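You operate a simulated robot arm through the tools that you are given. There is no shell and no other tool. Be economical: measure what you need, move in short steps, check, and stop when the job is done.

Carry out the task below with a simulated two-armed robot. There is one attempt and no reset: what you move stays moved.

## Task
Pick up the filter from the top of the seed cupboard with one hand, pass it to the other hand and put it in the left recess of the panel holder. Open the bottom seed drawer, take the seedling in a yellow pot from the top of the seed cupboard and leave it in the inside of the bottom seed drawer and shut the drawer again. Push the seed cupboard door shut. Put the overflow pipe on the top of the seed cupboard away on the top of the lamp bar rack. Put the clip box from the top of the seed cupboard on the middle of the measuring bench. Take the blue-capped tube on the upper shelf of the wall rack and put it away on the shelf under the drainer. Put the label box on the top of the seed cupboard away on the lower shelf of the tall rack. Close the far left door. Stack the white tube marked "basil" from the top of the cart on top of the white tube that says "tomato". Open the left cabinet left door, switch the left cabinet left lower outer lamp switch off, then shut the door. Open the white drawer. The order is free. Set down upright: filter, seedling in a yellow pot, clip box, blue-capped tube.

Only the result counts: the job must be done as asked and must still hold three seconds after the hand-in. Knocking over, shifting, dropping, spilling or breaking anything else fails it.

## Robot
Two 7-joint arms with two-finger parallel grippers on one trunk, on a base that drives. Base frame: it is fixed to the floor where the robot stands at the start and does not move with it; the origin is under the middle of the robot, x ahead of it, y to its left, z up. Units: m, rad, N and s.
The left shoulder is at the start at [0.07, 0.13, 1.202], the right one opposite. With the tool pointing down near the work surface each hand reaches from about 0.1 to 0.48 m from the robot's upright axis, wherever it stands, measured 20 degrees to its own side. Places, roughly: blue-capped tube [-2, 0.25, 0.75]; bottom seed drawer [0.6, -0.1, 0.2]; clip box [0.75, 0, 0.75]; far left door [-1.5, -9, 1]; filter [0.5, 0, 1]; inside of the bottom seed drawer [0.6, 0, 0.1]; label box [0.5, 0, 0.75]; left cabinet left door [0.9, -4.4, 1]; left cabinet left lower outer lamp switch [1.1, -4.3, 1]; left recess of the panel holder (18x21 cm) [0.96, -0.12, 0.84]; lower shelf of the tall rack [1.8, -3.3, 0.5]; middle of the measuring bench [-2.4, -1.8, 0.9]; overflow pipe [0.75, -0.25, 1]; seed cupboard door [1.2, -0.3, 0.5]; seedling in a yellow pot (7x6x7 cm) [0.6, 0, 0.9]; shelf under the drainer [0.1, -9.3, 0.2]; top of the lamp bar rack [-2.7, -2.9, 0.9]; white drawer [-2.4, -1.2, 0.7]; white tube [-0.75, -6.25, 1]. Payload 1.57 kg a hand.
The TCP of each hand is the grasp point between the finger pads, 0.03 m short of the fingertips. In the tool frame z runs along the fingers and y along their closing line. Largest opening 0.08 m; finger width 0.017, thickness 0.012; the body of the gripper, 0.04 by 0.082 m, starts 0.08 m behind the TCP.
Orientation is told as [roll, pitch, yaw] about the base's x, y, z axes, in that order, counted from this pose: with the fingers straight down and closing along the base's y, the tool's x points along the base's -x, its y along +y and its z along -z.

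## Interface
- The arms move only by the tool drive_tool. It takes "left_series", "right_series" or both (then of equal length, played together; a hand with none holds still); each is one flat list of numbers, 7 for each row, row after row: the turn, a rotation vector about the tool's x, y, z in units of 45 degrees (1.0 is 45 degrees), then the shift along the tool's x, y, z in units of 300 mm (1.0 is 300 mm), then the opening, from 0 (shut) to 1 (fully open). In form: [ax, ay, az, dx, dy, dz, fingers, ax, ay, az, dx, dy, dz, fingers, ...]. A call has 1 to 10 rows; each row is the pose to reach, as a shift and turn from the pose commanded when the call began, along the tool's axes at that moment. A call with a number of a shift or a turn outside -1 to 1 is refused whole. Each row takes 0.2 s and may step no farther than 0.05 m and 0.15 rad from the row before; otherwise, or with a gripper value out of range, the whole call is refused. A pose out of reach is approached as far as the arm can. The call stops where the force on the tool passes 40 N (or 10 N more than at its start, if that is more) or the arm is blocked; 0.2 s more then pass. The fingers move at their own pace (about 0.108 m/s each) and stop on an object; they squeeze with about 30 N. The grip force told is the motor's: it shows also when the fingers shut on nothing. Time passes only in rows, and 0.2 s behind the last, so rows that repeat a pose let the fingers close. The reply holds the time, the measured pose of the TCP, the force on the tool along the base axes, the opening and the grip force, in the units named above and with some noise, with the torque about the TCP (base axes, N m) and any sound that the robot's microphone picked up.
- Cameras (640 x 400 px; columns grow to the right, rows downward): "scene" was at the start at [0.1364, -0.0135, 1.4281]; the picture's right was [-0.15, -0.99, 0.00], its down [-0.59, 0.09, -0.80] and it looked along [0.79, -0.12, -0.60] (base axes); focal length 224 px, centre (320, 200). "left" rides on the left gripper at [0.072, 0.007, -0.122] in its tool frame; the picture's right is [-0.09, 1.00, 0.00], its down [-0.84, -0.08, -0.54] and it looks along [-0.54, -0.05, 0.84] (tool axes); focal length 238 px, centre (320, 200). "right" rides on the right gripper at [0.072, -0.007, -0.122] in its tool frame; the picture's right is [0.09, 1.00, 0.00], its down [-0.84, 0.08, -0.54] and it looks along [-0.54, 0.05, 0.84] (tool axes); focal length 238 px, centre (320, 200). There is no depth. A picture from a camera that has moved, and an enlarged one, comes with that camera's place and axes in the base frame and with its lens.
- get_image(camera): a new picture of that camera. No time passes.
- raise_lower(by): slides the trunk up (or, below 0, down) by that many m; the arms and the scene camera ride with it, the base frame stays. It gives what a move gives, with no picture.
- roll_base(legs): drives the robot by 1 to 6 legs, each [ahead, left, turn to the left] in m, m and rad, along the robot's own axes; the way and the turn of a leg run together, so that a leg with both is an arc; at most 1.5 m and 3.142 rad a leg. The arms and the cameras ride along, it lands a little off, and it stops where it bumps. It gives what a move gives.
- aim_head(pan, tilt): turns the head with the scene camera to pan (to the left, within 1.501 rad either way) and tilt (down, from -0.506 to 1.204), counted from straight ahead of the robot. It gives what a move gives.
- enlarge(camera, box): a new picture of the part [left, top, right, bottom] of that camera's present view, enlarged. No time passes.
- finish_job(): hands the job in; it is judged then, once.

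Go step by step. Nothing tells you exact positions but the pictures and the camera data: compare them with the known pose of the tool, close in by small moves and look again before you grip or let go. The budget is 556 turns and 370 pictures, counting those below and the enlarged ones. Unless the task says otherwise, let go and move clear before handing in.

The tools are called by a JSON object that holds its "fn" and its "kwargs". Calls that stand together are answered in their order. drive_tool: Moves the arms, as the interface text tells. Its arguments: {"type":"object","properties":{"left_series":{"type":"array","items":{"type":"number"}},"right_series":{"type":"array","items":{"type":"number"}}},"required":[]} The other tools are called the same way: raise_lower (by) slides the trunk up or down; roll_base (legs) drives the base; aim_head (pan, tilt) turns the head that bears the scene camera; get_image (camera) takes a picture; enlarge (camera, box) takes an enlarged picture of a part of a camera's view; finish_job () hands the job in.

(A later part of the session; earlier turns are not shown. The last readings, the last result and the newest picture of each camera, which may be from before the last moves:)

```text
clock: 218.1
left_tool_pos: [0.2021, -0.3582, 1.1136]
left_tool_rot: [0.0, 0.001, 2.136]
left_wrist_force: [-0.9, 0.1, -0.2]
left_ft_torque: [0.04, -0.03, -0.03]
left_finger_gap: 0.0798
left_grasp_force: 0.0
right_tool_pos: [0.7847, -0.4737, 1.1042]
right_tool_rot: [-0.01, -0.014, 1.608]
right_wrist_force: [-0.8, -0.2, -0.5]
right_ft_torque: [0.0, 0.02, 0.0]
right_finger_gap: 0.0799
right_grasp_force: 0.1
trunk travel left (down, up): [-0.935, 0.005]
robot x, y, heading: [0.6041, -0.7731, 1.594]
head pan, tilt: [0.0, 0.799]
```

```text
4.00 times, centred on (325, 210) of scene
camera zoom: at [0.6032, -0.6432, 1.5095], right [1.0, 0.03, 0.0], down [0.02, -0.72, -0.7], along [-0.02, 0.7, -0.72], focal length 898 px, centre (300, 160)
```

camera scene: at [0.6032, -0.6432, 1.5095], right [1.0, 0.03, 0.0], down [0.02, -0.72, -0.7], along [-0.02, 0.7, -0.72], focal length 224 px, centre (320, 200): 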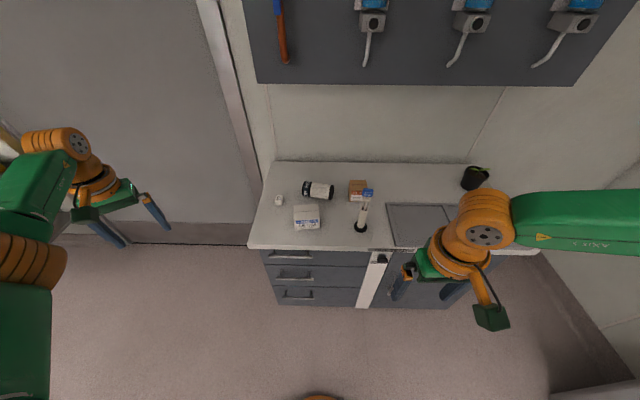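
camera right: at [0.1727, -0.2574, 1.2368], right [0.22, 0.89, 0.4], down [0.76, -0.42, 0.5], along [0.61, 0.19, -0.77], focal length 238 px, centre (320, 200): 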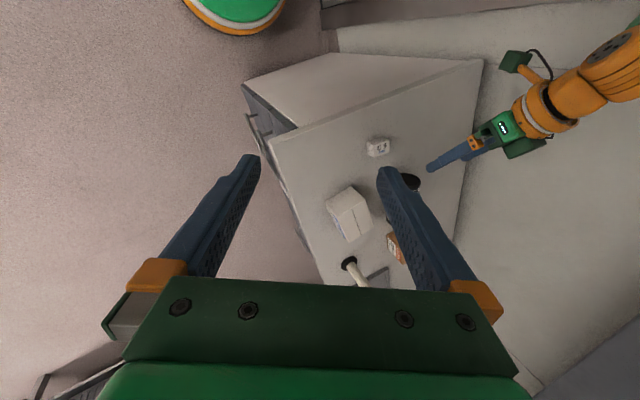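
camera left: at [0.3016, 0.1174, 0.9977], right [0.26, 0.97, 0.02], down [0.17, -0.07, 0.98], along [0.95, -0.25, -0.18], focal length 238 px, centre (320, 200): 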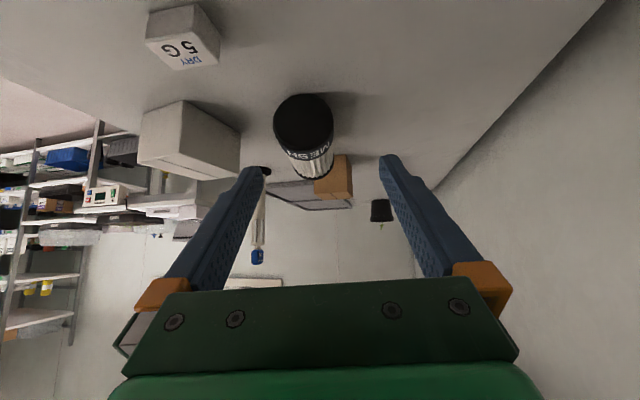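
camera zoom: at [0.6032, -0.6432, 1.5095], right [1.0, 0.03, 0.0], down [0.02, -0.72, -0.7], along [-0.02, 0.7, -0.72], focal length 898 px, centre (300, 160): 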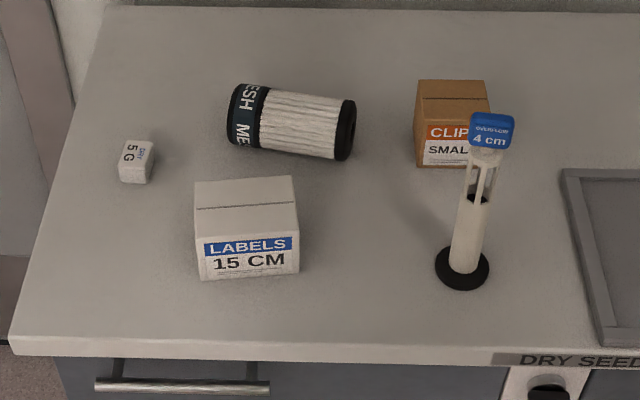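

Filter axis runs from (0.528, 0.031) to (0.632, 0.012). I turn the left gripper across it, lift the right arm, then drive so the left hand is above the point (0.57, 0.023).

{"fn": "drive_tool", "kwargs": {"left_series": [0, 0, -0.167, 0, 0, 0, 1, 0, 0, -0.333, 0, 0, 0, 1, 0, 0, -0.5, 0, 0, 0, 1, 0, 0, -0.667, 0, 0, 0, 1, 0, 0, -0.833, 0, 0, 0, 1, 0, 0, -1, 0, 0, 0, 1], "right_series": [0, 0, 0, 0, 0, -0.1, 1, 0, 0, 0, 0, 0, -0.2, 1, 0, 0, 0, 0, 0, -0.3, 1, 0, 0, 0, 0, 0, -0.4, 1, 0, 0, 0, 0, 0, -0.5, 1, 0, 0, 0, 0, 0, -0.5, 1]}}

{"fn": "roll_base", "kwargs": {"legs": [[0, -0.36, -0.02], [0.3, 0, 0]]}}

{"fn": "get_image", "kwargs": {"camera": "left"}}

{"fn": "get_image", "kwargs": {"camera": "scene"}}

```text
clock: 219.5
left_tool_pos: [0.2003, -0.3587, 1.1145]
left_tool_rot: [-0.001, 0.002, 2.922]
left_wrist_force: [0.4, 0.1, 1.0]
left_ft_torque: [-0.03, -0.02, 0.01]
left_finger_gap: 0.0803
left_grasp_force: 0.1
right_tool_pos: [0.7821, -0.4761, 1.255]
right_tool_rot: [-0.009, -0.014, 1.607]
right_wrist_force: [0.1, 0.2, -0.2]
right_ft_torque: [-0.01, -0.03, 0.0]
right_finger_gap: 0.08
right_grasp_force: 0.1
trunk travel left (down, up): [-0.935, 0.005]
robot x, y, heading: [0.6065, -0.7701, 1.593]
head pan, tilt: [0.0, 0.799]
```

```text
clock: 223.5
left_tool_pos: [0.5696, -0.0464, 1.1145]
left_tool_rot: [-0.001, -0.001, 2.903]
left_wrist_force: [1.0, -0.5, -0.3]
left_ft_torque: [0.05, -0.02, -0.02]
left_finger_gap: 0.08
left_grasp_force: 0.0
right_tool_pos: [1.1505, -0.1728, 1.2542]
right_tool_rot: [-0.01, -0.019, 1.591]
right_wrist_force: [0.6, -0.5, 0.3]
right_ft_torque: [0.02, -0.02, 0.0]
right_finger_gap: 0.08
right_grasp_force: 0.0
trunk travel left (down, up): [-0.935, 0.005]
robot x, y, heading: [0.9686, -0.4648, 1.578]
head pan, tilt: [0.0, 0.799]
```

```text
264 pictures are left
camera left: at [0.6371, -0.0692, 1.2373], right [-0.32, -0.95, 0.0], down [-0.8, 0.27, 0.54], along [-0.51, 0.18, -0.84], focal length 238 px, centre (320, 200)
```

left: 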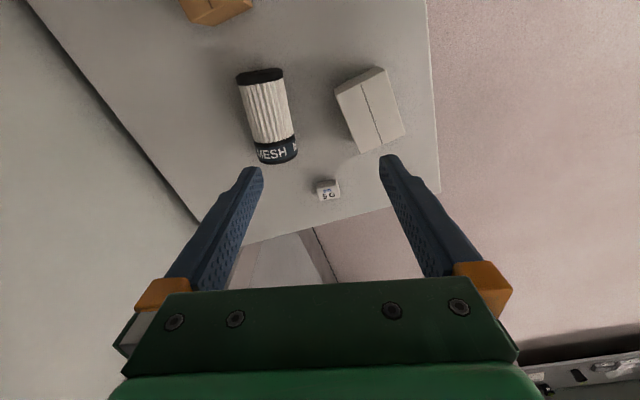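

```text
263 pictures are left
camera scene: at [0.968, -0.3379, 1.5099], right [1.0, 0.01, 0.0], down [0.01, -0.72, -0.7], along [-0.01, 0.7, -0.72], focal length 224 px, centre (320, 200)
```

scene: 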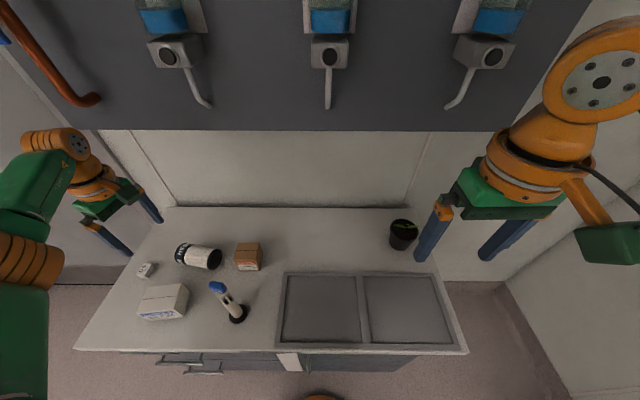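

{"fn": "roll_base", "kwargs": {"legs": [[0.074, 0, 0.005]]}}

{"fn": "raise_lower", "kwargs": {"by": -0.1}}

{"fn": "get_image", "kwargs": {"camera": "left"}}

```text
clock: 224.6
left_tool_pos: [0.567, 0.0182, 1.1172]
left_tool_rot: [-0.007, -0.002, 2.907]
left_wrist_force: [0.5, -0.6, 0.8]
left_ft_torque: [0.05, 0.04, 0.01]
left_finger_gap: 0.0802
left_grasp_force: 0.3
right_tool_pos: [1.1477, -0.1044, 1.2568]
right_tool_rot: [-0.012, -0.022, 1.596]
right_wrist_force: [0.1, -1.3, 0.2]
right_ft_torque: [0.04, 0.0, -0.02]
right_finger_gap: 0.0797
right_grasp_force: 0.0
trunk travel left (down, up): [-0.935, 0.005]
robot x, y, heading: [0.9697, -0.3958, 1.587]
head pan, tilt: [0.0, 0.799]
```

```text
clock: 225.9
left_tool_pos: [0.567, 0.0258, 1.0134]
left_tool_rot: [0.0, 0.003, 2.908]
left_wrist_force: [-0.4, 0.1, 0.9]
left_ft_torque: [0.01, -0.01, -0.01]
left_finger_gap: 0.0799
left_grasp_force: 0.0
right_tool_pos: [1.1473, -0.0972, 1.154]
right_tool_rot: [-0.01, -0.016, 1.594]
right_wrist_force: [-0.6, -0.5, 0.3]
right_ft_torque: [0.03, -0.01, -0.01]
right_finger_gap: 0.08
right_grasp_force: 0.0
trunk travel left (down, up): [-0.835, 0.105]
robot x, y, heading: [0.9677, -0.3923, 1.583]
head pan, tilt: [0.0, 0.799]
```

```text
262 pictures are left
camera left: at [0.6341, 0.004, 1.1365], right [-0.32, -0.95, 0.0], down [-0.8, 0.27, 0.54], along [-0.51, 0.17, -0.84], focal length 238 px, centre (320, 200)
```

left: 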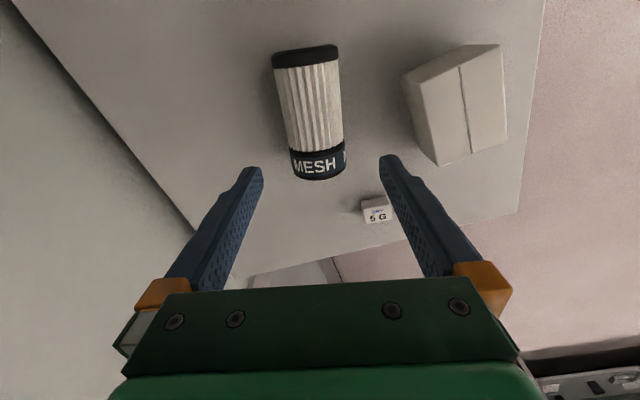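

{"fn": "raise_lower", "kwargs": {"by": -0.115}}

{"fn": "get_image", "kwargs": {"camera": "left"}}

```text
clock: 227.3
left_tool_pos: [0.5669, 0.026, 0.8989]
left_tool_rot: [0.002, 0.0, 2.908]
left_wrist_force: [0.2, 0.2, -0.3]
left_ft_torque: [0.01, 0.02, 0.01]
left_finger_gap: 0.0804
left_grasp_force: 0.0
right_tool_pos: [1.1476, -0.0961, 1.0398]
right_tool_rot: [-0.011, -0.015, 1.595]
right_wrist_force: [-0.2, 0.7, 0.1]
right_ft_torque: [-0.01, 0.01, 0.01]
right_finger_gap: 0.0799
right_grasp_force: 0.0
trunk travel left (down, up): [-0.72, 0.22]
robot x, y, heading: [0.9713, -0.3894, 1.581]
head pan, tilt: [0.0, 0.799]
```

```text
261 pictures are left
camera left: at [0.6341, 0.0046, 1.0212], right [-0.32, -0.95, 0.0], down [-0.8, 0.27, 0.54], along [-0.51, 0.17, -0.84], focal length 238 px, centre (320, 200)
```

left: 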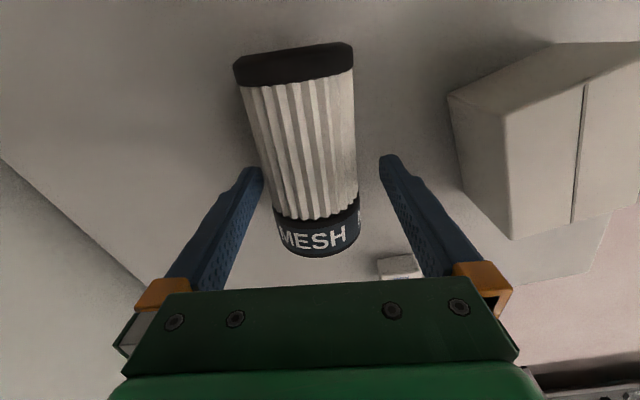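

{"fn": "raise_lower", "kwargs": {"by": -0.012}}

{"fn": "drive_tool", "kwargs": {"left_series": [0, 0, 0, 0, 0, 0, 0, 0, 0, 0, 0, 0, 0, 0, 0, 0, 0, 0, 0, 0, 0]}}

{"fn": "raise_lower", "kwargs": {"by": 0.2}}

{"fn": "get_image", "kwargs": {"camera": "left"}}

```text
clock: 227.9
left_tool_pos: [0.5657, 0.0268, 0.8858]
left_tool_rot: [0.001, 0.003, 2.909]
left_wrist_force: [0.2, -0.2, -0.3]
left_ft_torque: [-0.03, 0.0, 0.0]
left_finger_gap: 0.08
left_grasp_force: 0.2
right_tool_pos: [1.1474, -0.0963, 1.0266]
right_tool_rot: [-0.012, -0.013, 1.594]
right_wrist_force: [0.7, -0.2, 0.9]
right_ft_torque: [-0.02, -0.04, -0.02]
right_finger_gap: 0.0799
right_grasp_force: 0.0
trunk travel left (down, up): [-0.708, 0.232]
robot x, y, heading: [0.9686, -0.3925, 1.584]
head pan, tilt: [0.0, 0.799]
```

```text
clock: 228.8
left_tool_pos: [0.566, 0.0268, 0.886]
left_tool_rot: [0.0, 0.001, 2.907]
left_wrist_force: [-0.1, -0.2, 0.3]
left_ft_torque: [-0.03, -0.02, 0.05]
left_finger_gap: 0.0625
left_grasp_force: 29.7
right_tool_pos: [1.1475, -0.0963, 1.0285]
right_tool_rot: [-0.009, -0.016, 1.596]
right_wrist_force: [0.0, -0.5, -0.3]
right_ft_torque: [0.0, -0.02, -0.03]
right_finger_gap: 0.08
right_grasp_force: 0.1
trunk travel left (down, up): [-0.708, 0.232]
robot x, y, heading: [0.97, -0.3892, 1.585]
head pan, tilt: [0.0, 0.799]
```

```text
clock: 230.9
left_tool_pos: [0.5664, 0.0281, 1.086]
left_tool_rot: [0.003, 0.001, 2.907]
left_wrist_force: [-0.5, -0.2, -2.2]
left_ft_torque: [0.01, 0.05, 0.0]
left_finger_gap: 0.0624
left_grasp_force: 29.7
right_tool_pos: [1.1468, -0.095, 1.227]
right_tool_rot: [-0.011, -0.015, 1.597]
right_wrist_force: [0.2, -0.9, 0.1]
right_ft_torque: [-0.01, -0.02, 0.03]
right_finger_gap: 0.0802
right_grasp_force: 0.0
trunk travel left (down, up): [-0.908, 0.032]
robot x, y, heading: [0.967, -0.3885, 1.591]
head pan, tilt: [0.0, 0.799]
```

```text
260 pictures are left
camera left: at [0.6337, 0.0051, 1.2089], right [-0.32, -0.95, 0.0], down [-0.8, 0.27, 0.54], along [-0.51, 0.17, -0.84], focal length 238 px, centre (320, 200)
```

left: 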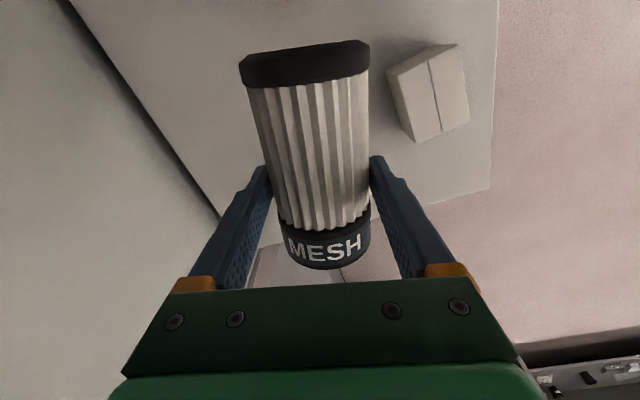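

Filter is held. I back away from the counter and then swing the left hand inward while turning it to point right, which brings the filter upright.

{"fn": "roll_base", "kwargs": {"legs": [[-0.4, 0, -0.02]]}}

{"fn": "drive_tool", "kwargs": {"left_series": [0, 0.125, 0, 0.09, -0.01, 0, 0, 0, 0.25, 0, 0.18, -0.02, 0, 0, 0, 0.375, 0, 0.27, -0.03, 0, 0, 0, 0.5, 0, 0.36, -0.04, 0, 0, 0, 0.625, 0, 0.45, -0.05, 0, 0, 0, 0.75, 0, 0.54, -0.06, 0, 0, 0, 0.875, 0, 0.63, -0.07, 0, 0, 0, 1, 0, 0.72, -0.08, 0, 0]}}

{"fn": "get_image", "kwargs": {"camera": "scene"}}

```text
clock: 233.4
left_tool_pos: [0.5791, -0.3622, 1.0855]
left_tool_rot: [0.002, 0.003, 2.877]
left_wrist_force: [0.0, -0.5, -2.1]
left_ft_torque: [-0.01, 0.03, 0.0]
left_finger_gap: 0.0624
left_grasp_force: 29.7
right_tool_pos: [1.1568, -0.504, 1.2263]
right_tool_rot: [-0.012, -0.013, 1.565]
right_wrist_force: [0.4, -0.3, -0.6]
right_ft_torque: [0.0, 0.0, 0.0]
right_finger_gap: 0.0801
right_grasp_force: 0.1
trunk travel left (down, up): [-0.908, 0.032]
robot x, y, heading: [0.9657, -0.7953, 1.551]
head pan, tilt: [0.0, 0.799]
```

```text
clock: 235.2
left_tool_pos: [0.794, -0.3969, 1.0862]
left_tool_rot: [0.002, 0.788, 2.878]
left_wrist_force: [1.0, 0.1, -1.4]
left_ft_torque: [0.04, 0.06, -0.02]
left_finger_gap: 0.0626
left_grasp_force: 29.8
right_tool_pos: [1.1585, -0.5061, 1.2271]
right_tool_rot: [-0.01, -0.013, 1.564]
right_wrist_force: [-0.4, 0.2, -0.4]
right_ft_torque: [0.0, 0.02, 0.01]
right_finger_gap: 0.0798
right_grasp_force: 0.0
trunk travel left (down, up): [-0.908, 0.032]
robot x, y, heading: [0.9717, -0.7975, 1.553]
head pan, tilt: [0.0, 0.799]
```

```text
259 pictures are left
camera scene: at [0.9705, -0.6658, 1.4825], right [1.0, -0.02, 0.0], down [-0.01, -0.72, -0.7], along [0.01, 0.7, -0.72], focal length 224 px, centre (320, 200)
```

scene: 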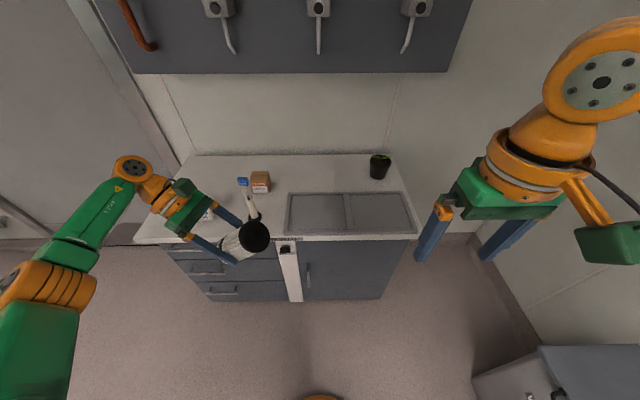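

{"fn": "drive_tool", "kwargs": {"left_series": [0, 0.125, 0, 0.05, 0.02, 0.05, 0, 0, 0.25, 0, 0.1, 0.04, 0.1, 0, 0, 0.375, 0, 0.15, 0.06, 0.15, 0, 0, 0.5, 0, 0.2, 0.08, 0.2, 0, 0, 0.625, 0, 0.25, 0.1, 0.25, 0, 0, 0.75, 0, 0.3, 0.12, 0.3, 0, 0, 0.875, 0, 0.35, 0.14, 0.35, 0, 0, 1, 0, 0.4, 0.15, 0.4, 0]}}

{"fn": "get_image", "kwargs": {"camera": "scene"}}

{"fn": "get_image", "kwargs": {"camera": "right"}}

```text
clock: 237.0
left_tool_pos: [0.9484, -0.4862, 1.0864]
left_tool_rot: [2.547, 1.571, -0.86]
left_wrist_force: [0.4, 0.1, -1.5]
left_ft_torque: [0.01, 0.04, 0.02]
left_finger_gap: 0.0623
left_grasp_force: 31.0
right_tool_pos: [1.1569, -0.5065, 1.2276]
right_tool_rot: [-0.01, -0.015, 1.562]
right_wrist_force: [0.0, 0.2, 0.2]
right_ft_torque: [-0.02, 0.0, -0.03]
right_finger_gap: 0.0799
right_grasp_force: 0.0
trunk travel left (down, up): [-0.908, 0.032]
robot x, y, heading: [0.9721, -0.7932, 1.557]
head pan, tilt: [0.0, 0.799]
```

```text
258 pictures are left
camera scene: at [0.9709, -0.6664, 1.4825], right [1.0, -0.02, 0.0], down [-0.01, -0.72, -0.7], along [0.01, 0.7, -0.72], focal length 224 px, centre (320, 200)
```

scene: 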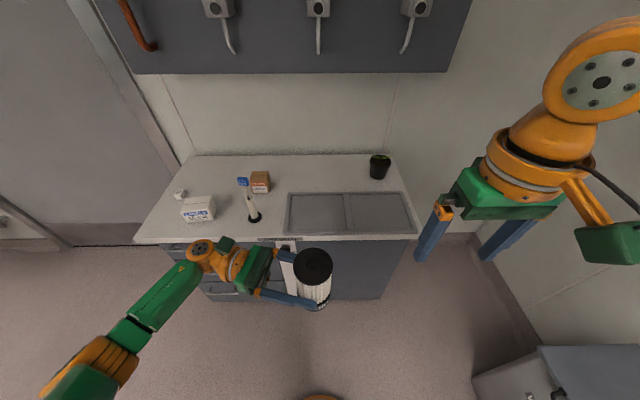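

```text
257 pictures are left
camera right: at [1.1615, -0.5806, 1.3484], right [-1.0, -0.09, -0.01], down [-0.08, 0.83, 0.55], along [-0.04, 0.55, -0.83], focal length 238 px, centre (320, 200)
```

right: 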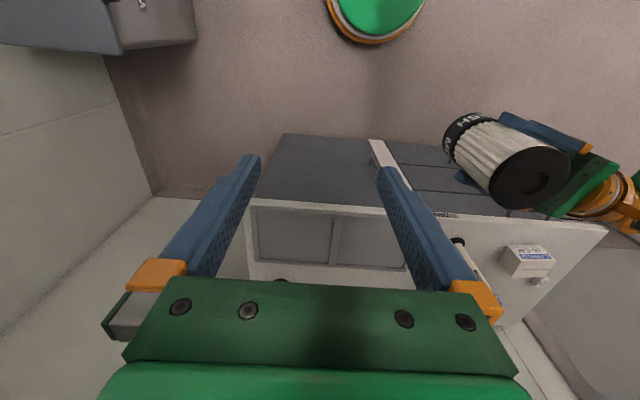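

The filter is upright in the left hand. I bring it 10 cm to the right, then place the right gripper above its cap.

{"fn": "drive_tool", "kwargs": {"left_series": [0, 0, 0, 0, 0, 0.11, 0, 0, 0, 0, 0, 0, 0.22, 0, 0, 0, 0, 0, 0, 0.33, 0]}}

{"fn": "drive_tool", "kwargs": {"right_series": [0, 0, 0, -0.01, 0.1, 0, 1, 0, 0, 0, -0.02, 0.2, 0, 1, 0, 0, 0, -0.04, 0.3, 0, 1]}}

{"fn": "get_image", "kwargs": {"camera": "right"}}

{"fn": "get_image", "kwargs": {"camera": "scene"}}

```text
clock: 237.8
left_tool_pos: [1.0419, -0.5122, 1.0873]
left_tool_rot: [1.999, 1.569, -1.409]
left_wrist_force: [-0.3, 0.0, -2.3]
left_ft_torque: [0.01, 0.05, 0.0]
left_finger_gap: 0.0622
left_grasp_force: 30.0
right_tool_pos: [1.1577, -0.5062, 1.2281]
right_tool_rot: [-0.01, -0.013, 1.564]
right_wrist_force: [0.1, -0.1, 0.9]
right_ft_torque: [0.0, 0.01, -0.01]
right_finger_gap: 0.0803
right_grasp_force: 0.0
trunk travel left (down, up): [-0.908, 0.032]
robot x, y, heading: [0.9665, -0.7953, 1.553]
head pan, tilt: [0.0, 0.799]
```

```text
clock: 238.6
left_tool_pos: [1.0413, -0.5116, 1.086]
left_tool_rot: [1.983, 1.567, -1.423]
left_wrist_force: [0.4, -0.1, -1.7]
left_ft_torque: [0.02, 0.05, -0.02]
left_finger_gap: 0.0621
left_grasp_force: 29.8
right_tool_pos: [1.0767, -0.4921, 1.2258]
right_tool_rot: [-0.013, -0.012, 1.561]
right_wrist_force: [-0.1, 0.4, 0.4]
right_ft_torque: [-0.02, -0.03, 0.03]
right_finger_gap: 0.0801
right_grasp_force: 0.1
right hand out of reach, approached as far as the arm can: row 3
trunk travel left (down, up): [-0.908, 0.032]
robot x, y, heading: [0.9697, -0.7979, 1.551]
head pan, tilt: [0.0, 0.799]
```

```text
256 pictures are left
camera right: at [1.0811, -0.5664, 1.3474], right [-1.0, -0.08, -0.01], down [-0.08, 0.83, 0.55], along [-0.04, 0.55, -0.83], focal length 238 px, centre (320, 200)
```

right: 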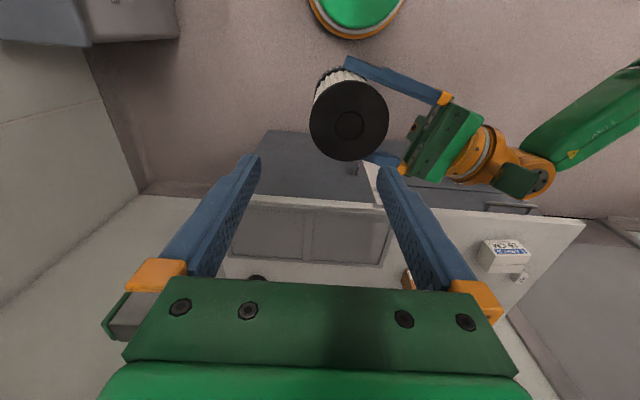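

```text
255 pictures are left
camera scene: at [0.9705, -0.6631, 1.4822], right [1.0, -0.02, 0.0], down [-0.01, -0.72, -0.7], along [0.01, 0.7, -0.72], focal length 224 px, centre (320, 200)
```

scene: 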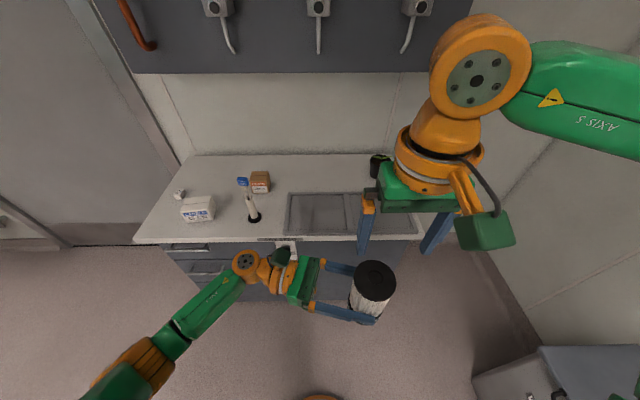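

{"fn": "drive_tool", "kwargs": {"right_series": [0, 0, 0, 0.05, 0.04, 0, 1, 0, 0, 0, 0.093, 0.077, 0, 1]}}

{"fn": "get_image", "kwargs": {"camera": "right"}}

```text
clock: 239.2
left_tool_pos: [1.0415, -0.5118, 1.0879]
left_tool_rot: [2.451, 1.569, -0.955]
left_wrist_force: [-0.1, 0.0, -1.2]
left_ft_torque: [0.01, 0.02, 0.0]
left_finger_gap: 0.0618
left_grasp_force: 30.2
right_tool_pos: [1.0663, -0.5251, 1.2193]
right_tool_rot: [-0.012, -0.016, 1.564]
right_wrist_force: [-0.2, -0.4, -0.1]
right_ft_torque: [0.04, -0.01, 0.0]
right_finger_gap: 0.0802
right_grasp_force: 0.0
right hand out of reach, approached as far as the arm can: row 1, 2
trunk travel left (down, up): [-0.908, 0.032]
robot x, y, heading: [0.9693, -0.7965, 1.552]
head pan, tilt: [0.0, 0.799]
```

```text
254 pictures are left
camera right: at [1.0703, -0.5999, 1.3406], right [-1.0, -0.09, -0.01], down [-0.08, 0.83, 0.55], along [-0.04, 0.55, -0.83], focal length 238 px, centre (320, 200)
```

right: 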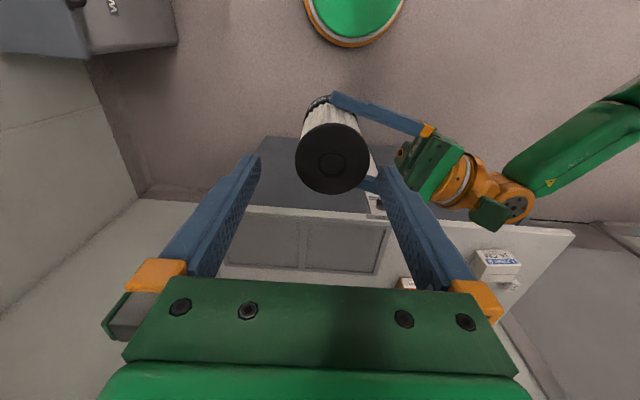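

{"fn": "drive_tool", "kwargs": {"left_series": [0, 0, 0, 0, 0, 0.033, 0]}}

{"fn": "drive_tool", "kwargs": {"right_series": [0, 0, 0, 0, 0, 0.06, 1, 0, 0, 0, 0, 0, 0.11, 1]}}

{"fn": "get_image", "kwargs": {"camera": "right"}}

```text
clock: 239.6
left_tool_pos: [1.0512, -0.514, 1.0873]
left_tool_rot: [1.694, 1.57, -1.712]
left_wrist_force: [0.5, 0.0, -2.1]
left_ft_torque: [0.02, 0.02, 0.0]
left_finger_gap: 0.0622
left_grasp_force: 29.8
right_tool_pos: [1.0674, -0.526, 1.2201]
right_tool_rot: [-0.012, -0.013, 1.563]
right_wrist_force: [-0.7, 0.3, 1.1]
right_ft_torque: [0.01, 0.03, -0.01]
right_finger_gap: 0.08
right_grasp_force: 0.2
trunk travel left (down, up): [-0.908, 0.032]
robot x, y, heading: [0.9695, -0.7967, 1.553]
head pan, tilt: [0.0, 0.799]
```

```text
clock: 240.2
left_tool_pos: [1.0514, -0.5153, 1.0869]
left_tool_rot: [2.3, 1.568, -1.105]
left_wrist_force: [-0.6, 0.4, -1.5]
left_ft_torque: [-0.02, 0.03, -0.02]
left_finger_gap: 0.0625
left_grasp_force: 29.7
right_tool_pos: [1.067, -0.5252, 1.1849]
right_tool_rot: [-0.011, -0.015, 1.564]
right_wrist_force: [0.2, 0.0, 0.3]
right_ft_torque: [0.04, 0.04, 0.03]
right_finger_gap: 0.08
right_grasp_force: 0.1
trunk travel left (down, up): [-0.908, 0.032]
robot x, y, heading: [0.9679, -0.7965, 1.55]
head pan, tilt: [0.0, 0.799]
```

```text
253 pictures are left
camera right: at [1.0706, -0.5999, 1.307], right [-1.0, -0.08, -0.01], down [-0.08, 0.83, 0.55], along [-0.04, 0.55, -0.83], focal length 238 px, centre (320, 200)
```

right: 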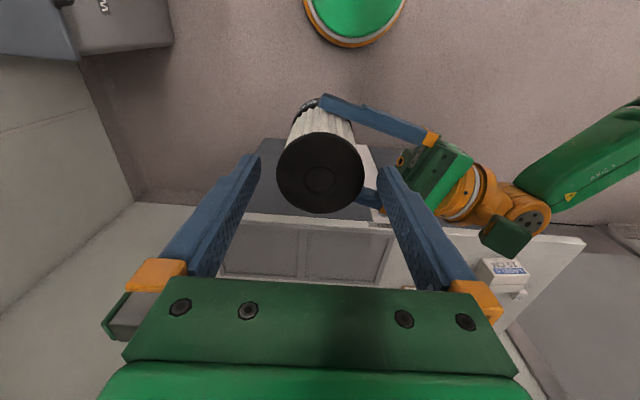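

{"fn": "drive_tool", "kwargs": {"right_series": [0, 0, 0, 0, 0, 0.06, 1, 0, 0, 0, 0, 0, 0.13, 1]}}

{"fn": "get_image", "kwargs": {"camera": "right"}}

{"fn": "enlarge", "kwargs": {"camera": "scene", "box": [270, 180, 470, 340]}}

```text
clock: 240.8
left_tool_pos: [1.0516, -0.515, 1.0867]
left_tool_rot: [2.225, 1.569, -1.182]
left_wrist_force: [-0.6, -0.1, -2.2]
left_ft_torque: [0.01, 0.0, 0.02]
left_finger_gap: 0.0622
left_grasp_force: 30.2
right_tool_pos: [1.0679, -0.5244, 1.1474]
right_tool_rot: [-0.011, -0.014, 1.563]
right_wrist_force: [0.3, 0.0, -0.1]
right_ft_torque: [0.02, -0.02, 0.02]
right_finger_gap: 0.0802
right_grasp_force: 0.1
trunk travel left (down, up): [-0.908, 0.032]
robot x, y, heading: [0.9704, -0.7951, 1.552]
head pan, tilt: [0.0, 0.799]
```

```text
252 pictures are left
camera right: at [1.0716, -0.5977, 1.2683], right [-1.0, -0.08, -0.01], down [-0.08, 0.83, 0.55], along [-0.04, 0.55, -0.83], focal length 238 px, centre (320, 200)
```

right: 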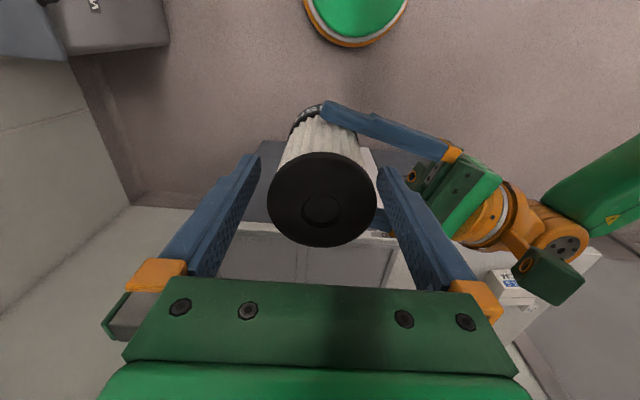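

```text
2.50 times, centred on (370, 260) of scene
camera zoom: at [0.9702, -0.6658, 1.4825], right [1.0, -0.02, 0.0], down [-0.01, -0.72, -0.7], along [0.01, 0.7, -0.72], focal length 561 px, centre (195, 50)
```

zoom: 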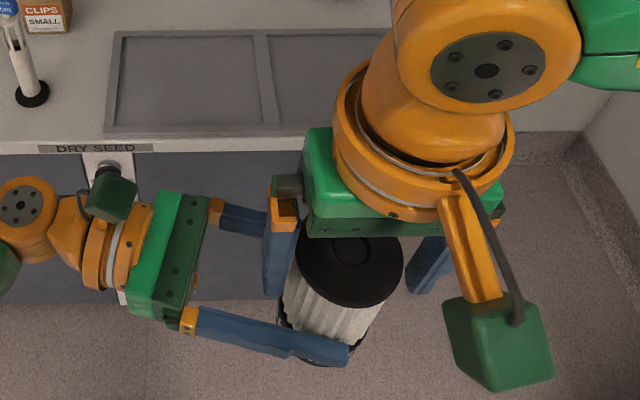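

Right fingers straddle the cap. Close the right hand.

{"fn": "drive_tool", "kwargs": {"right_series": [0, 0, 0, 0, 0, 0, 0, 0, 0, 0, 0, 0, 0, 0, 0, 0, 0, 0, 0, 0, 0]}}

{"fn": "drive_tool", "kwargs": {"left_series": [0, 0, 0, 0, 0, 0, 0.3, 0, 0, 0, 0, 0, 0, 0.6, 0, 0, 0, 0, 0, 0, 1, 0, 0, 0, 0, 0, 0, 1]}}

{"fn": "get_image", "kwargs": {"camera": "right"}}

```text
clock: 241.6
left_tool_pos: [1.0507, -0.5141, 1.0881]
left_tool_rot: [2.853, 1.567, -0.554]
left_wrist_force: [29.1, 2.5, 4.1]
left_ft_torque: [-0.21, 0.24, 0.12]
left_finger_gap: 0.0621
left_grasp_force: 29.8
right_tool_pos: [1.0657, -0.5245, 1.148]
right_tool_rot: [-0.007, -0.014, 1.565]
right_wrist_force: [-28.9, -1.7, -4.4]
right_ft_torque: [-0.03, 1.39, 0.2]
right_finger_gap: 0.0633
right_grasp_force: 30.1
trunk travel left (down, up): [-0.908, 0.032]
robot x, y, heading: [0.9664, -0.7967, 1.551]
head pan, tilt: [0.0, 0.799]
```

```text
clock: 242.6
left_tool_pos: [1.0504, -0.5142, 1.0875]
left_tool_rot: [2.014, 1.57, -1.395]
left_wrist_force: [0.2, 0.2, -0.5]
left_ft_torque: [-0.01, -0.02, 0.0]
left_finger_gap: 0.08
left_grasp_force: 0.1
right_tool_pos: [1.0688, -0.5235, 1.1474]
right_tool_rot: [-0.011, -0.014, 1.564]
right_wrist_force: [0.5, -0.1, 0.3]
right_ft_torque: [0.01, -0.01, 0.0]
right_finger_gap: 0.0634
right_grasp_force: 29.9
trunk travel left (down, up): [-0.908, 0.032]
robot x, y, heading: [0.9649, -0.7987, 1.552]
head pan, tilt: [0.0, 0.799]
```

```text
250 pictures are left
camera right: at [1.0716, -0.598, 1.2685], right [-1.0, -0.08, -0.01], down [-0.08, 0.83, 0.55], along [-0.04, 0.55, -0.83], focal length 238 px, centre (320, 200)
```

right: 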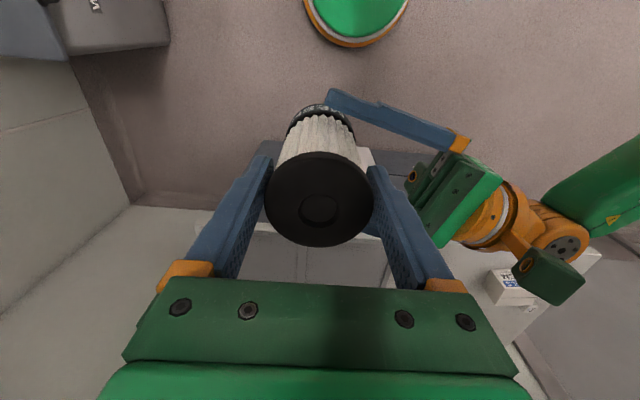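

{"fn": "drive_tool", "kwargs": {"left_series": [0, 0, 0, 0, 0, -0.12, 1, 0, 0, 0, 0, 0, -0.27, 1, 0, 0, 0, 0, 0, -0.42, 1, 0, 0, 0, 0, 0, -0.57, 1, 0, 0, 0, 0, 0, -0.7, 1]}}

{"fn": "drive_tool", "kwargs": {"left_series": [0, -0.125, 0, 0, 0, -0.05, 1, 0, -0.25, 0, 0, 0, -0.1, 1, 0, -0.375, 0, 0, 0, -0.15, 1, 0, -0.5, 0, 0, 0, -0.2, 1, 0, -0.625, 0, 0, 0, -0.25, 1, 0, -0.75, 0, 0, 0, -0.3, 1, 0, -0.875, 0, 0, 0, -0.35, 1, 0, -1, 0, 0, 0, -0.4, 1]}}

{"fn": "drive_tool", "kwargs": {"left_series": [0, -0.125, 0, 0, 0, 0, 1, 0, -0.25, 0, 0, 0, 0, 1, 0, -0.375, 0, 0, 0, 0, 1, 0, -0.5, 0, 0, 0, 0, 1, 0, -0.625, 0, 0, 0, 0, 1, 0, -0.75, 0, 0, 0, 0, 1, 0, -0.875, 0, 0, 0, 0, 1, 0, -1, 0, 0, 0, 0, 1]}}

{"fn": "get_image", "kwargs": {"camera": "scene"}}

```text
clock: 243.8
left_tool_pos: [0.8476, -0.458, 1.0878]
left_tool_rot: [2.967, 1.569, -0.438]
left_wrist_force: [0.3, 0.6, -0.8]
left_ft_torque: [0.01, -0.01, 0.03]
left_finger_gap: 0.0798
left_grasp_force: 0.1
right_tool_pos: [1.0667, -0.524, 1.1468]
right_tool_rot: [-0.013, -0.014, 1.564]
right_wrist_force: [0.5, -0.3, 0.1]
right_ft_torque: [0.0, -0.02, -0.01]
right_finger_gap: 0.0631
right_grasp_force: 29.6
trunk travel left (down, up): [-0.908, 0.032]
robot x, y, heading: [0.9669, -0.7964, 1.551]
head pan, tilt: [0.0, 0.799]
```

```text
clock: 245.6
left_tool_pos: [0.732, -0.4281, 1.0865]
left_tool_rot: [0.001, 0.784, 2.878]
left_wrist_force: [0.3, -0.1, 0.0]
left_ft_torque: [0.02, -0.02, -0.03]
left_finger_gap: 0.0802
left_grasp_force: 0.0
right_tool_pos: [1.0676, -0.5249, 1.1471]
right_tool_rot: [-0.011, -0.013, 1.565]
right_wrist_force: [0.0, -0.3, 0.2]
right_ft_torque: [-0.02, 0.01, 0.0]
right_finger_gap: 0.063
right_grasp_force: 29.7
trunk travel left (down, up): [-0.908, 0.032]
robot x, y, heading: [0.9697, -0.7965, 1.554]
head pan, tilt: [0.0, 0.799]
```

```text
clock: 247.4
left_tool_pos: [0.733, -0.4268, 1.0858]
left_tool_rot: [0.002, -0.001, 2.875]
left_wrist_force: [-0.4, -0.3, -0.7]
left_ft_torque: [-0.02, 0.02, -0.01]
left_finger_gap: 0.08
left_grasp_force: 0.0
right_tool_pos: [1.069, -0.5246, 1.1469]
right_tool_rot: [-0.009, -0.015, 1.564]
right_wrist_force: [0.4, -0.4, -0.4]
right_ft_torque: [0.0, -0.01, -0.02]
right_finger_gap: 0.063
right_grasp_force: 30.8
trunk travel left (down, up): [-0.908, 0.032]
robot x, y, heading: [0.9674, -0.7978, 1.555]
head pan, tilt: [0.0, 0.799]
```

```text
249 pictures are left
camera scene: at [0.9707, -0.6661, 1.4825], right [1.0, -0.02, 0.0], down [-0.01, -0.72, -0.7], along [0.01, 0.7, -0.72], focal length 224 px, centre (320, 200)
```

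scene: 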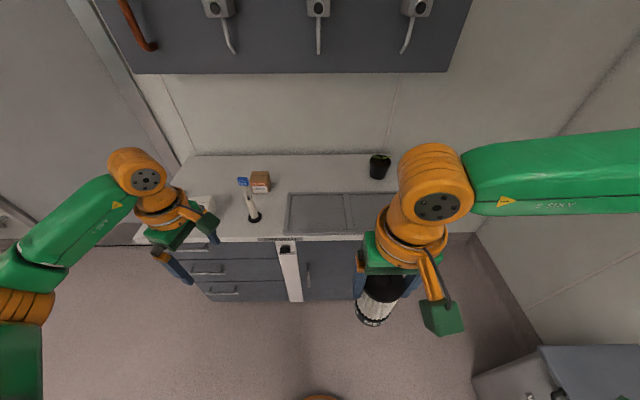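

Handover done. I raise the left arm out of the way, then drive to put the filter over the left recess at ≈ (0.96, -0.12).

{"fn": "drive_tool", "kwargs": {"left_series": [0, 0, 0, 0, 0, -0.13, 1, 0, 0, 0, 0, 0, -0.26, 1, 0, 0, 0, 0, 0, -0.39, 1, 0, 0, 0, 0, 0, -0.52, 1]}}

{"fn": "roll_base", "kwargs": {"legs": [[0, 0.105, 0.015], [0.39, 0, 0]]}}

{"fn": "get_image", "kwargs": {"camera": "right"}}

{"fn": "get_image", "kwargs": {"camera": "scene"}}

```text
clock: 248.4
left_tool_pos: [0.7338, -0.4298, 1.244]
left_tool_rot: [0.002, 0.002, 2.875]
left_wrist_force: [0.3, 0.7, -0.2]
left_ft_torque: [0.02, 0.05, 0.01]
left_finger_gap: 0.0798
left_grasp_force: 0.0
right_tool_pos: [1.068, -0.525, 1.1464]
right_tool_rot: [-0.01, -0.016, 1.563]
right_wrist_force: [0.1, 0.2, -0.7]
right_ft_torque: [0.02, -0.01, 0.03]
right_finger_gap: 0.0633
right_grasp_force: 29.9
trunk travel left (down, up): [-0.908, 0.032]
robot x, y, heading: [0.9676, -0.797, 1.553]
head pan, tilt: [0.0, 0.799]
```

```text
clock: 251.7
left_tool_pos: [0.6197, -0.039, 1.2439]
left_tool_rot: [0.0, 0.0, 2.897]
left_wrist_force: [-0.1, -0.8, 0.1]
left_ft_torque: [0.04, -0.01, 0.05]
left_finger_gap: 0.08
left_grasp_force: 0.1
right_tool_pos: [0.9559, -0.1284, 1.1469]
right_tool_rot: [-0.011, -0.018, 1.585]
right_wrist_force: [-0.4, 0.7, -0.1]
right_ft_torque: [0.01, 0.01, -0.01]
right_finger_gap: 0.0631
right_grasp_force: 30.1
trunk travel left (down, up): [-0.908, 0.032]
robot x, y, heading: [0.8579, -0.4, 1.575]
head pan, tilt: [0.0, 0.799]
```

```text
248 pictures are left
camera right: at [0.962, -0.202, 1.269], right [-0.99, -0.11, -0.01], down [-0.09, 0.83, 0.56], along [-0.05, 0.55, -0.83], focal length 238 px, centre (320, 200)
```

right: 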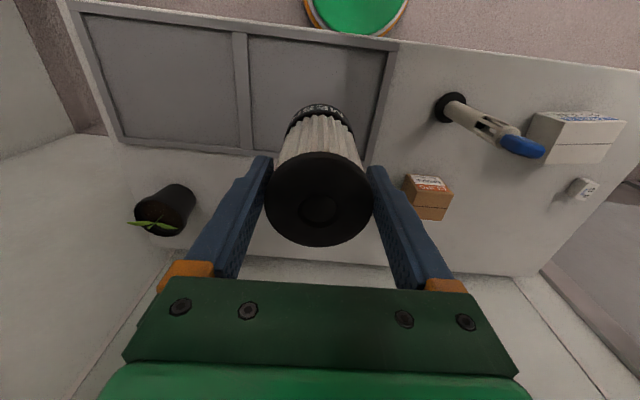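

```text
247 pictures are left
camera scene: at [0.8621, -0.2727, 1.4828], right [1.0, 0.0, 0.0], down [0.0, -0.72, -0.7], along [0.0, 0.7, -0.72], focal length 224 px, centre (320, 200)
```

scene: 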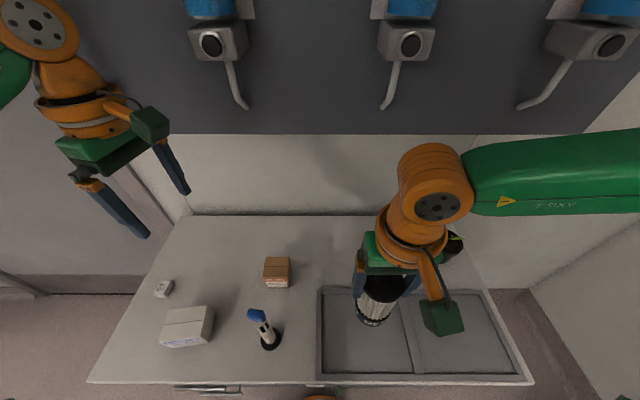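

Well centred over the left recess. Lower.

{"fn": "raise_lower", "kwargs": {"by": -0.17}}

{"fn": "raise_lower", "kwargs": {"by": -0.015}}

{"fn": "get_image", "kwargs": {"camera": "right"}}

{"fn": "enlarge", "kwargs": {"camera": "scene", "box": [300, 200, 540, 390]}}

```text
clock: 253.6
left_tool_pos: [0.6194, -0.0367, 1.0728]
left_tool_rot: [0.0, 0.003, 2.897]
left_wrist_force: [-0.2, -0.4, 0.0]
left_ft_torque: [-0.01, -0.01, 0.04]
left_finger_gap: 0.08
left_grasp_force: 0.0
right_tool_pos: [0.9562, -0.1264, 0.9776]
right_tool_rot: [-0.013, -0.014, 1.585]
right_wrist_force: [-0.2, -0.2, 0.1]
right_ft_torque: [-0.01, 0.0, 0.01]
right_finger_gap: 0.0631
right_grasp_force: 30.1
trunk travel left (down, up): [-0.738, 0.202]
robot x, y, heading: [0.8655, -0.4008, 1.576]
head pan, tilt: [0.0, 0.799]
```

```text
clock: 254.2
left_tool_pos: [0.6198, -0.0366, 1.0575]
left_tool_rot: [0.002, 0.003, 2.897]
left_wrist_force: [0.5, -0.1, 0.3]
left_ft_torque: [-0.04, 0.0, 0.01]
left_finger_gap: 0.0802
left_grasp_force: 0.0
right_tool_pos: [0.9566, -0.1266, 0.9625]
right_tool_rot: [-0.012, -0.014, 1.586]
right_wrist_force: [0.5, -0.1, 0.7]
right_ft_torque: [0.0, -0.01, 0.03]
right_finger_gap: 0.0632
right_grasp_force: 30.3
trunk travel left (down, up): [-0.723, 0.217]
robot x, y, heading: [0.8629, -0.3996, 1.576]
head pan, tilt: [0.0, 0.799]
```

```text
246 pictures are left
camera right: at [0.9618, -0.1993, 1.0835], right [-0.99, -0.11, -0.01], down [-0.09, 0.83, 0.55], along [-0.05, 0.55, -0.83], focal length 238 px, centre (320, 200)
```

right: 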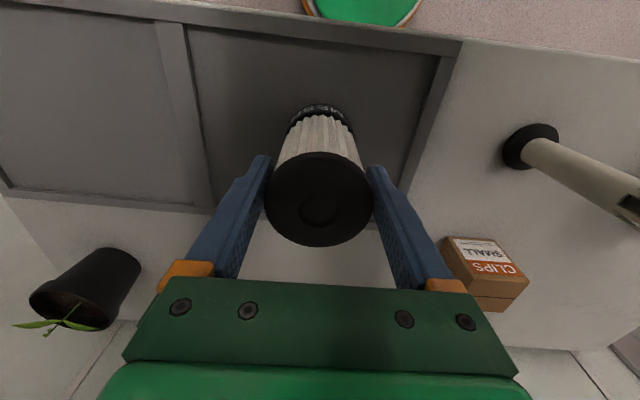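

```text
2.11 times, centred on (420, 295) of scene
camera zoom: at [0.8619, -0.2695, 1.2974], right [1.0, 0.0, 0.0], down [0.0, -0.72, -0.7], along [0.0, 0.7, -0.72], focal length 472 px, centre (110, 0)
```

zoom: 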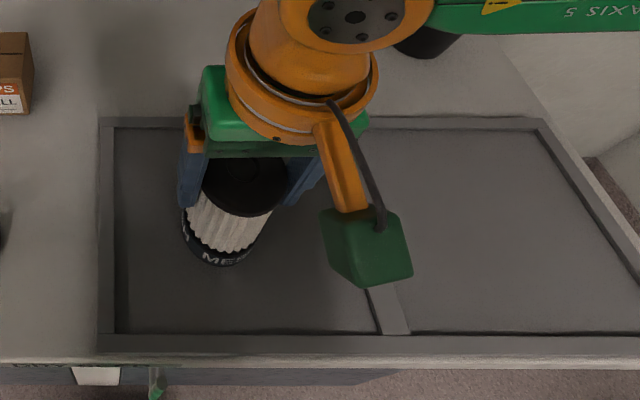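

{"fn": "raise_lower", "kwargs": {"by": -0.008}}

{"fn": "raise_lower", "kwargs": {"by": -0.007}}

{"fn": "raise_lower", "kwargs": {"by": -0.006}}

```text
clock: 254.8
left_tool_pos: [0.6205, -0.0407, 1.0525]
left_tool_rot: [-0.004, -0.001, 2.897]
left_wrist_force: [0.9, 0.5, 1.1]
left_ft_torque: [-0.02, 0.03, 0.01]
left_finger_gap: 0.08
left_grasp_force: 0.1
right_tool_pos: [0.9565, -0.1283, 0.9574]
right_tool_rot: [-0.01, -0.02, 1.585]
right_wrist_force: [2.4, -2.3, 27.4]
right_ft_torque: [0.28, 0.48, 0.02]
right_finger_gap: 0.0631
right_grasp_force: 29.7
trunk travel left (down, up): [-0.715, 0.225]
robot x, y, heading: [0.8622, -0.3992, 1.577]
head pan, tilt: [0.0, 0.799]
```

```text
clock: 255.4
left_tool_pos: [0.619, -0.0413, 1.0439]
left_tool_rot: [-0.004, -0.002, 2.896]
left_wrist_force: [0.6, 0.3, 0.5]
left_ft_torque: [0.01, 0.0, -0.02]
left_finger_gap: 0.0799
left_grasp_force: 0.1
right_tool_pos: [0.9545, -0.1297, 0.9492]
right_tool_rot: [-0.012, -0.02, 1.585]
right_wrist_force: [1.6, -2.8, 23.8]
right_ft_torque: [0.08, 0.59, 0.09]
right_finger_gap: 0.063
right_grasp_force: 30.0
trunk travel left (down, up): [-0.708, 0.232]
robot x, y, heading: [0.863, -0.3981, 1.577]
head pan, tilt: [0.0, 0.799]
```

```text
clock: 255.9
left_tool_pos: [0.619, -0.0411, 1.0377]
left_tool_rot: [-0.004, 0.0, 2.899]
left_wrist_force: [0.4, -0.2, 0.0]
left_ft_torque: [-0.01, 0.0, 0.0]
left_finger_gap: 0.0799
left_grasp_force: 0.0
right_tool_pos: [0.9552, -0.1295, 0.9435]
right_tool_rot: [-0.013, -0.018, 1.585]
right_wrist_force: [0.0, -3.3, 23.7]
right_ft_torque: [0.13, 0.67, 0.1]
right_finger_gap: 0.0625
right_grasp_force: 30.2
trunk travel left (down, up): [-0.702, 0.238]
robot x, y, heading: [0.8577, -0.4015, 1.574]
head pan, tilt: [0.0, 0.799]
```

Contact made. Release.

{"fn": "drive_tool", "kwargs": {"right_series": [0, 0, 0, 0, 0, -0.005, 0.3, 0, 0, 0, 0, 0, -0.01, 1, 0, 0, 0, 0, 0, -0.01, 1]}}

{"fn": "raise_lower", "kwargs": {"by": 0.15}}

{"fn": "get_image", "kwargs": {"camera": "right"}}

{"fn": "enlarge", "kwargs": {"camera": "scene", "box": [140, 180, 540, 390]}}

```text
clock: 256.7
left_tool_pos: [0.6197, -0.037, 1.0366]
left_tool_rot: [-0.001, 0.003, 2.898]
left_wrist_force: [0.3, 1.1, 0.5]
left_ft_torque: [0.02, -0.01, -0.01]
left_finger_gap: 0.0799
left_grasp_force: 0.0
right_tool_pos: [0.9566, -0.1266, 0.9442]
right_tool_rot: [-0.012, -0.016, 1.584]
right_wrist_force: [0.3, 0.3, -0.3]
right_ft_torque: [0.01, 0.01, 0.0]
right_finger_gap: 0.08
right_grasp_force: 0.0
trunk travel left (down, up): [-0.702, 0.238]
robot x, y, heading: [0.8599, -0.3973, 1.577]
head pan, tilt: [0.0, 0.799]
```

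```text
clock: 258.5
left_tool_pos: [0.6193, -0.0363, 1.1864]
left_tool_rot: [0.001, 0.002, 2.897]
left_wrist_force: [0.7, -0.1, -0.3]
left_ft_torque: [0.0, 0.0, 0.0]
left_finger_gap: 0.0801
left_grasp_force: 0.2
right_tool_pos: [0.9564, -0.1262, 1.0954]
right_tool_rot: [-0.012, -0.013, 1.584]
right_wrist_force: [0.7, -0.3, -0.3]
right_ft_torque: [0.02, -0.01, 0.02]
right_finger_gap: 0.0801
right_grasp_force: 0.1
trunk travel left (down, up): [-0.852, 0.088]
robot x, y, heading: [0.8605, -0.3973, 1.577]
head pan, tilt: [0.0, 0.799]
```

```text
244 pictures are left
camera right: at [0.9622, -0.1995, 1.2159], right [-0.99, -0.11, -0.01], down [-0.1, 0.83, 0.55], along [-0.05, 0.55, -0.83], focal length 238 px, centre (320, 200)
```

right: 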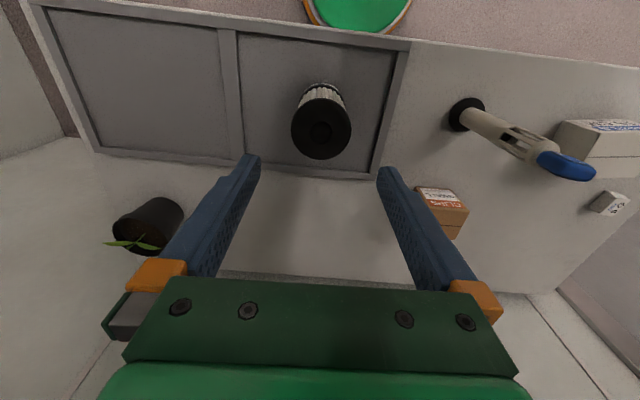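

```text
1.60 times, centred on (340, 285) of scene
camera zoom: at [0.8618, -0.2698, 1.4265], right [1.0, 0.0, 0.0], down [0.0, -0.72, -0.7], along [0.0, 0.7, -0.72], focal length 359 px, centre (288, 64)
```

zoom: 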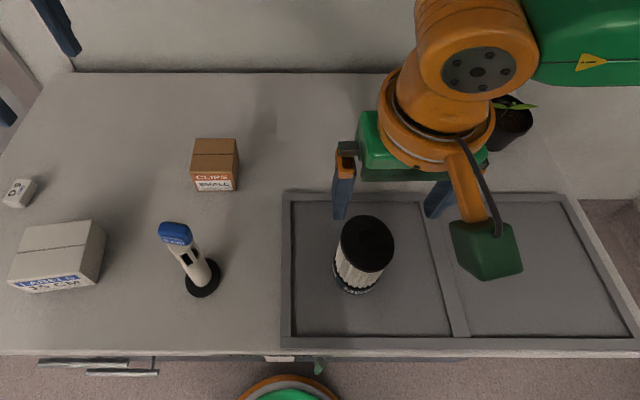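

Filter stands in the left recess. Next: right hand takes the overflow pipe. Raise a bit and drive left 0.22.

{"fn": "raise_lower", "kwargs": {"by": 0.06}}

{"fn": "roll_base", "kwargs": {"legs": [[0, 0.222, 0]]}}

{"fn": "get_image", "kwargs": {"camera": "right"}}

{"fn": "get_image", "kwargs": {"camera": "scene"}}

```text
clock: 259.5
left_tool_pos: [0.619, -0.0371, 1.2465]
left_tool_rot: [0.001, 0.002, 2.896]
left_wrist_force: [0.3, 0.4, 0.6]
left_ft_torque: [0.01, 0.02, 0.01]
left_finger_gap: 0.0797
left_grasp_force: 0.1
right_tool_pos: [0.9562, -0.1259, 1.1548]
right_tool_rot: [-0.013, -0.015, 1.585]
right_wrist_force: [0.3, -0.7, 0.1]
right_ft_torque: [0.0, -0.02, 0.01]
right_finger_gap: 0.0799
right_grasp_force: 0.1
trunk travel left (down, up): [-0.912, 0.028]
robot x, y, heading: [0.8639, -0.4037, 1.575]
head pan, tilt: [0.0, 0.799]
```

```text
clock: 261.2
left_tool_pos: [0.4018, -0.039, 1.2477]
left_tool_rot: [0.004, -0.003, 2.9]
left_wrist_force: [0.7, -0.4, -0.3]
left_ft_torque: [-0.02, 0.04, 0.02]
left_finger_gap: 0.0801
left_grasp_force: 0.2
right_tool_pos: [0.7385, -0.1273, 1.1541]
right_tool_rot: [-0.008, -0.013, 1.586]
right_wrist_force: [0.3, 0.6, -0.5]
right_ft_torque: [0.0, 0.04, -0.01]
right_finger_gap: 0.0801
right_grasp_force: 0.1
trunk travel left (down, up): [-0.912, 0.028]
robot x, y, heading: [0.6389, -0.4016, 1.579]
head pan, tilt: [0.0, 0.799]
```

```text
242 pictures are left
camera right: at [0.7447, -0.2004, 1.2755], right [-0.99, -0.11, -0.01], down [-0.1, 0.83, 0.55], along [-0.05, 0.55, -0.83], focal length 238 px, centre (320, 200)
```

right: 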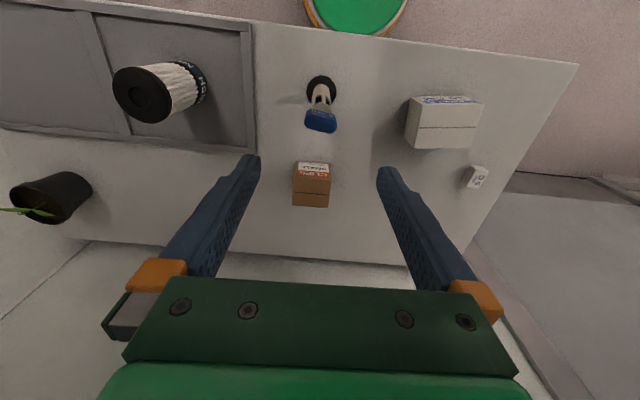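

```text
241 pictures are left
camera scene: at [0.6453, -0.271, 1.4865], right [1.0, 0.01, 0.0], down [0.0, -0.72, -0.7], along [-0.01, 0.7, -0.72], focal length 224 px, centre (320, 200)
```

scene: 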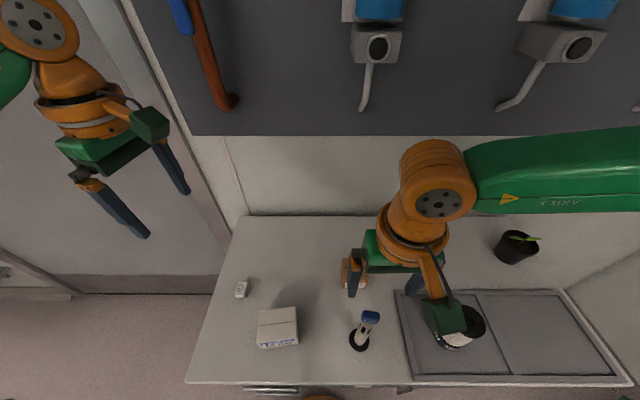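

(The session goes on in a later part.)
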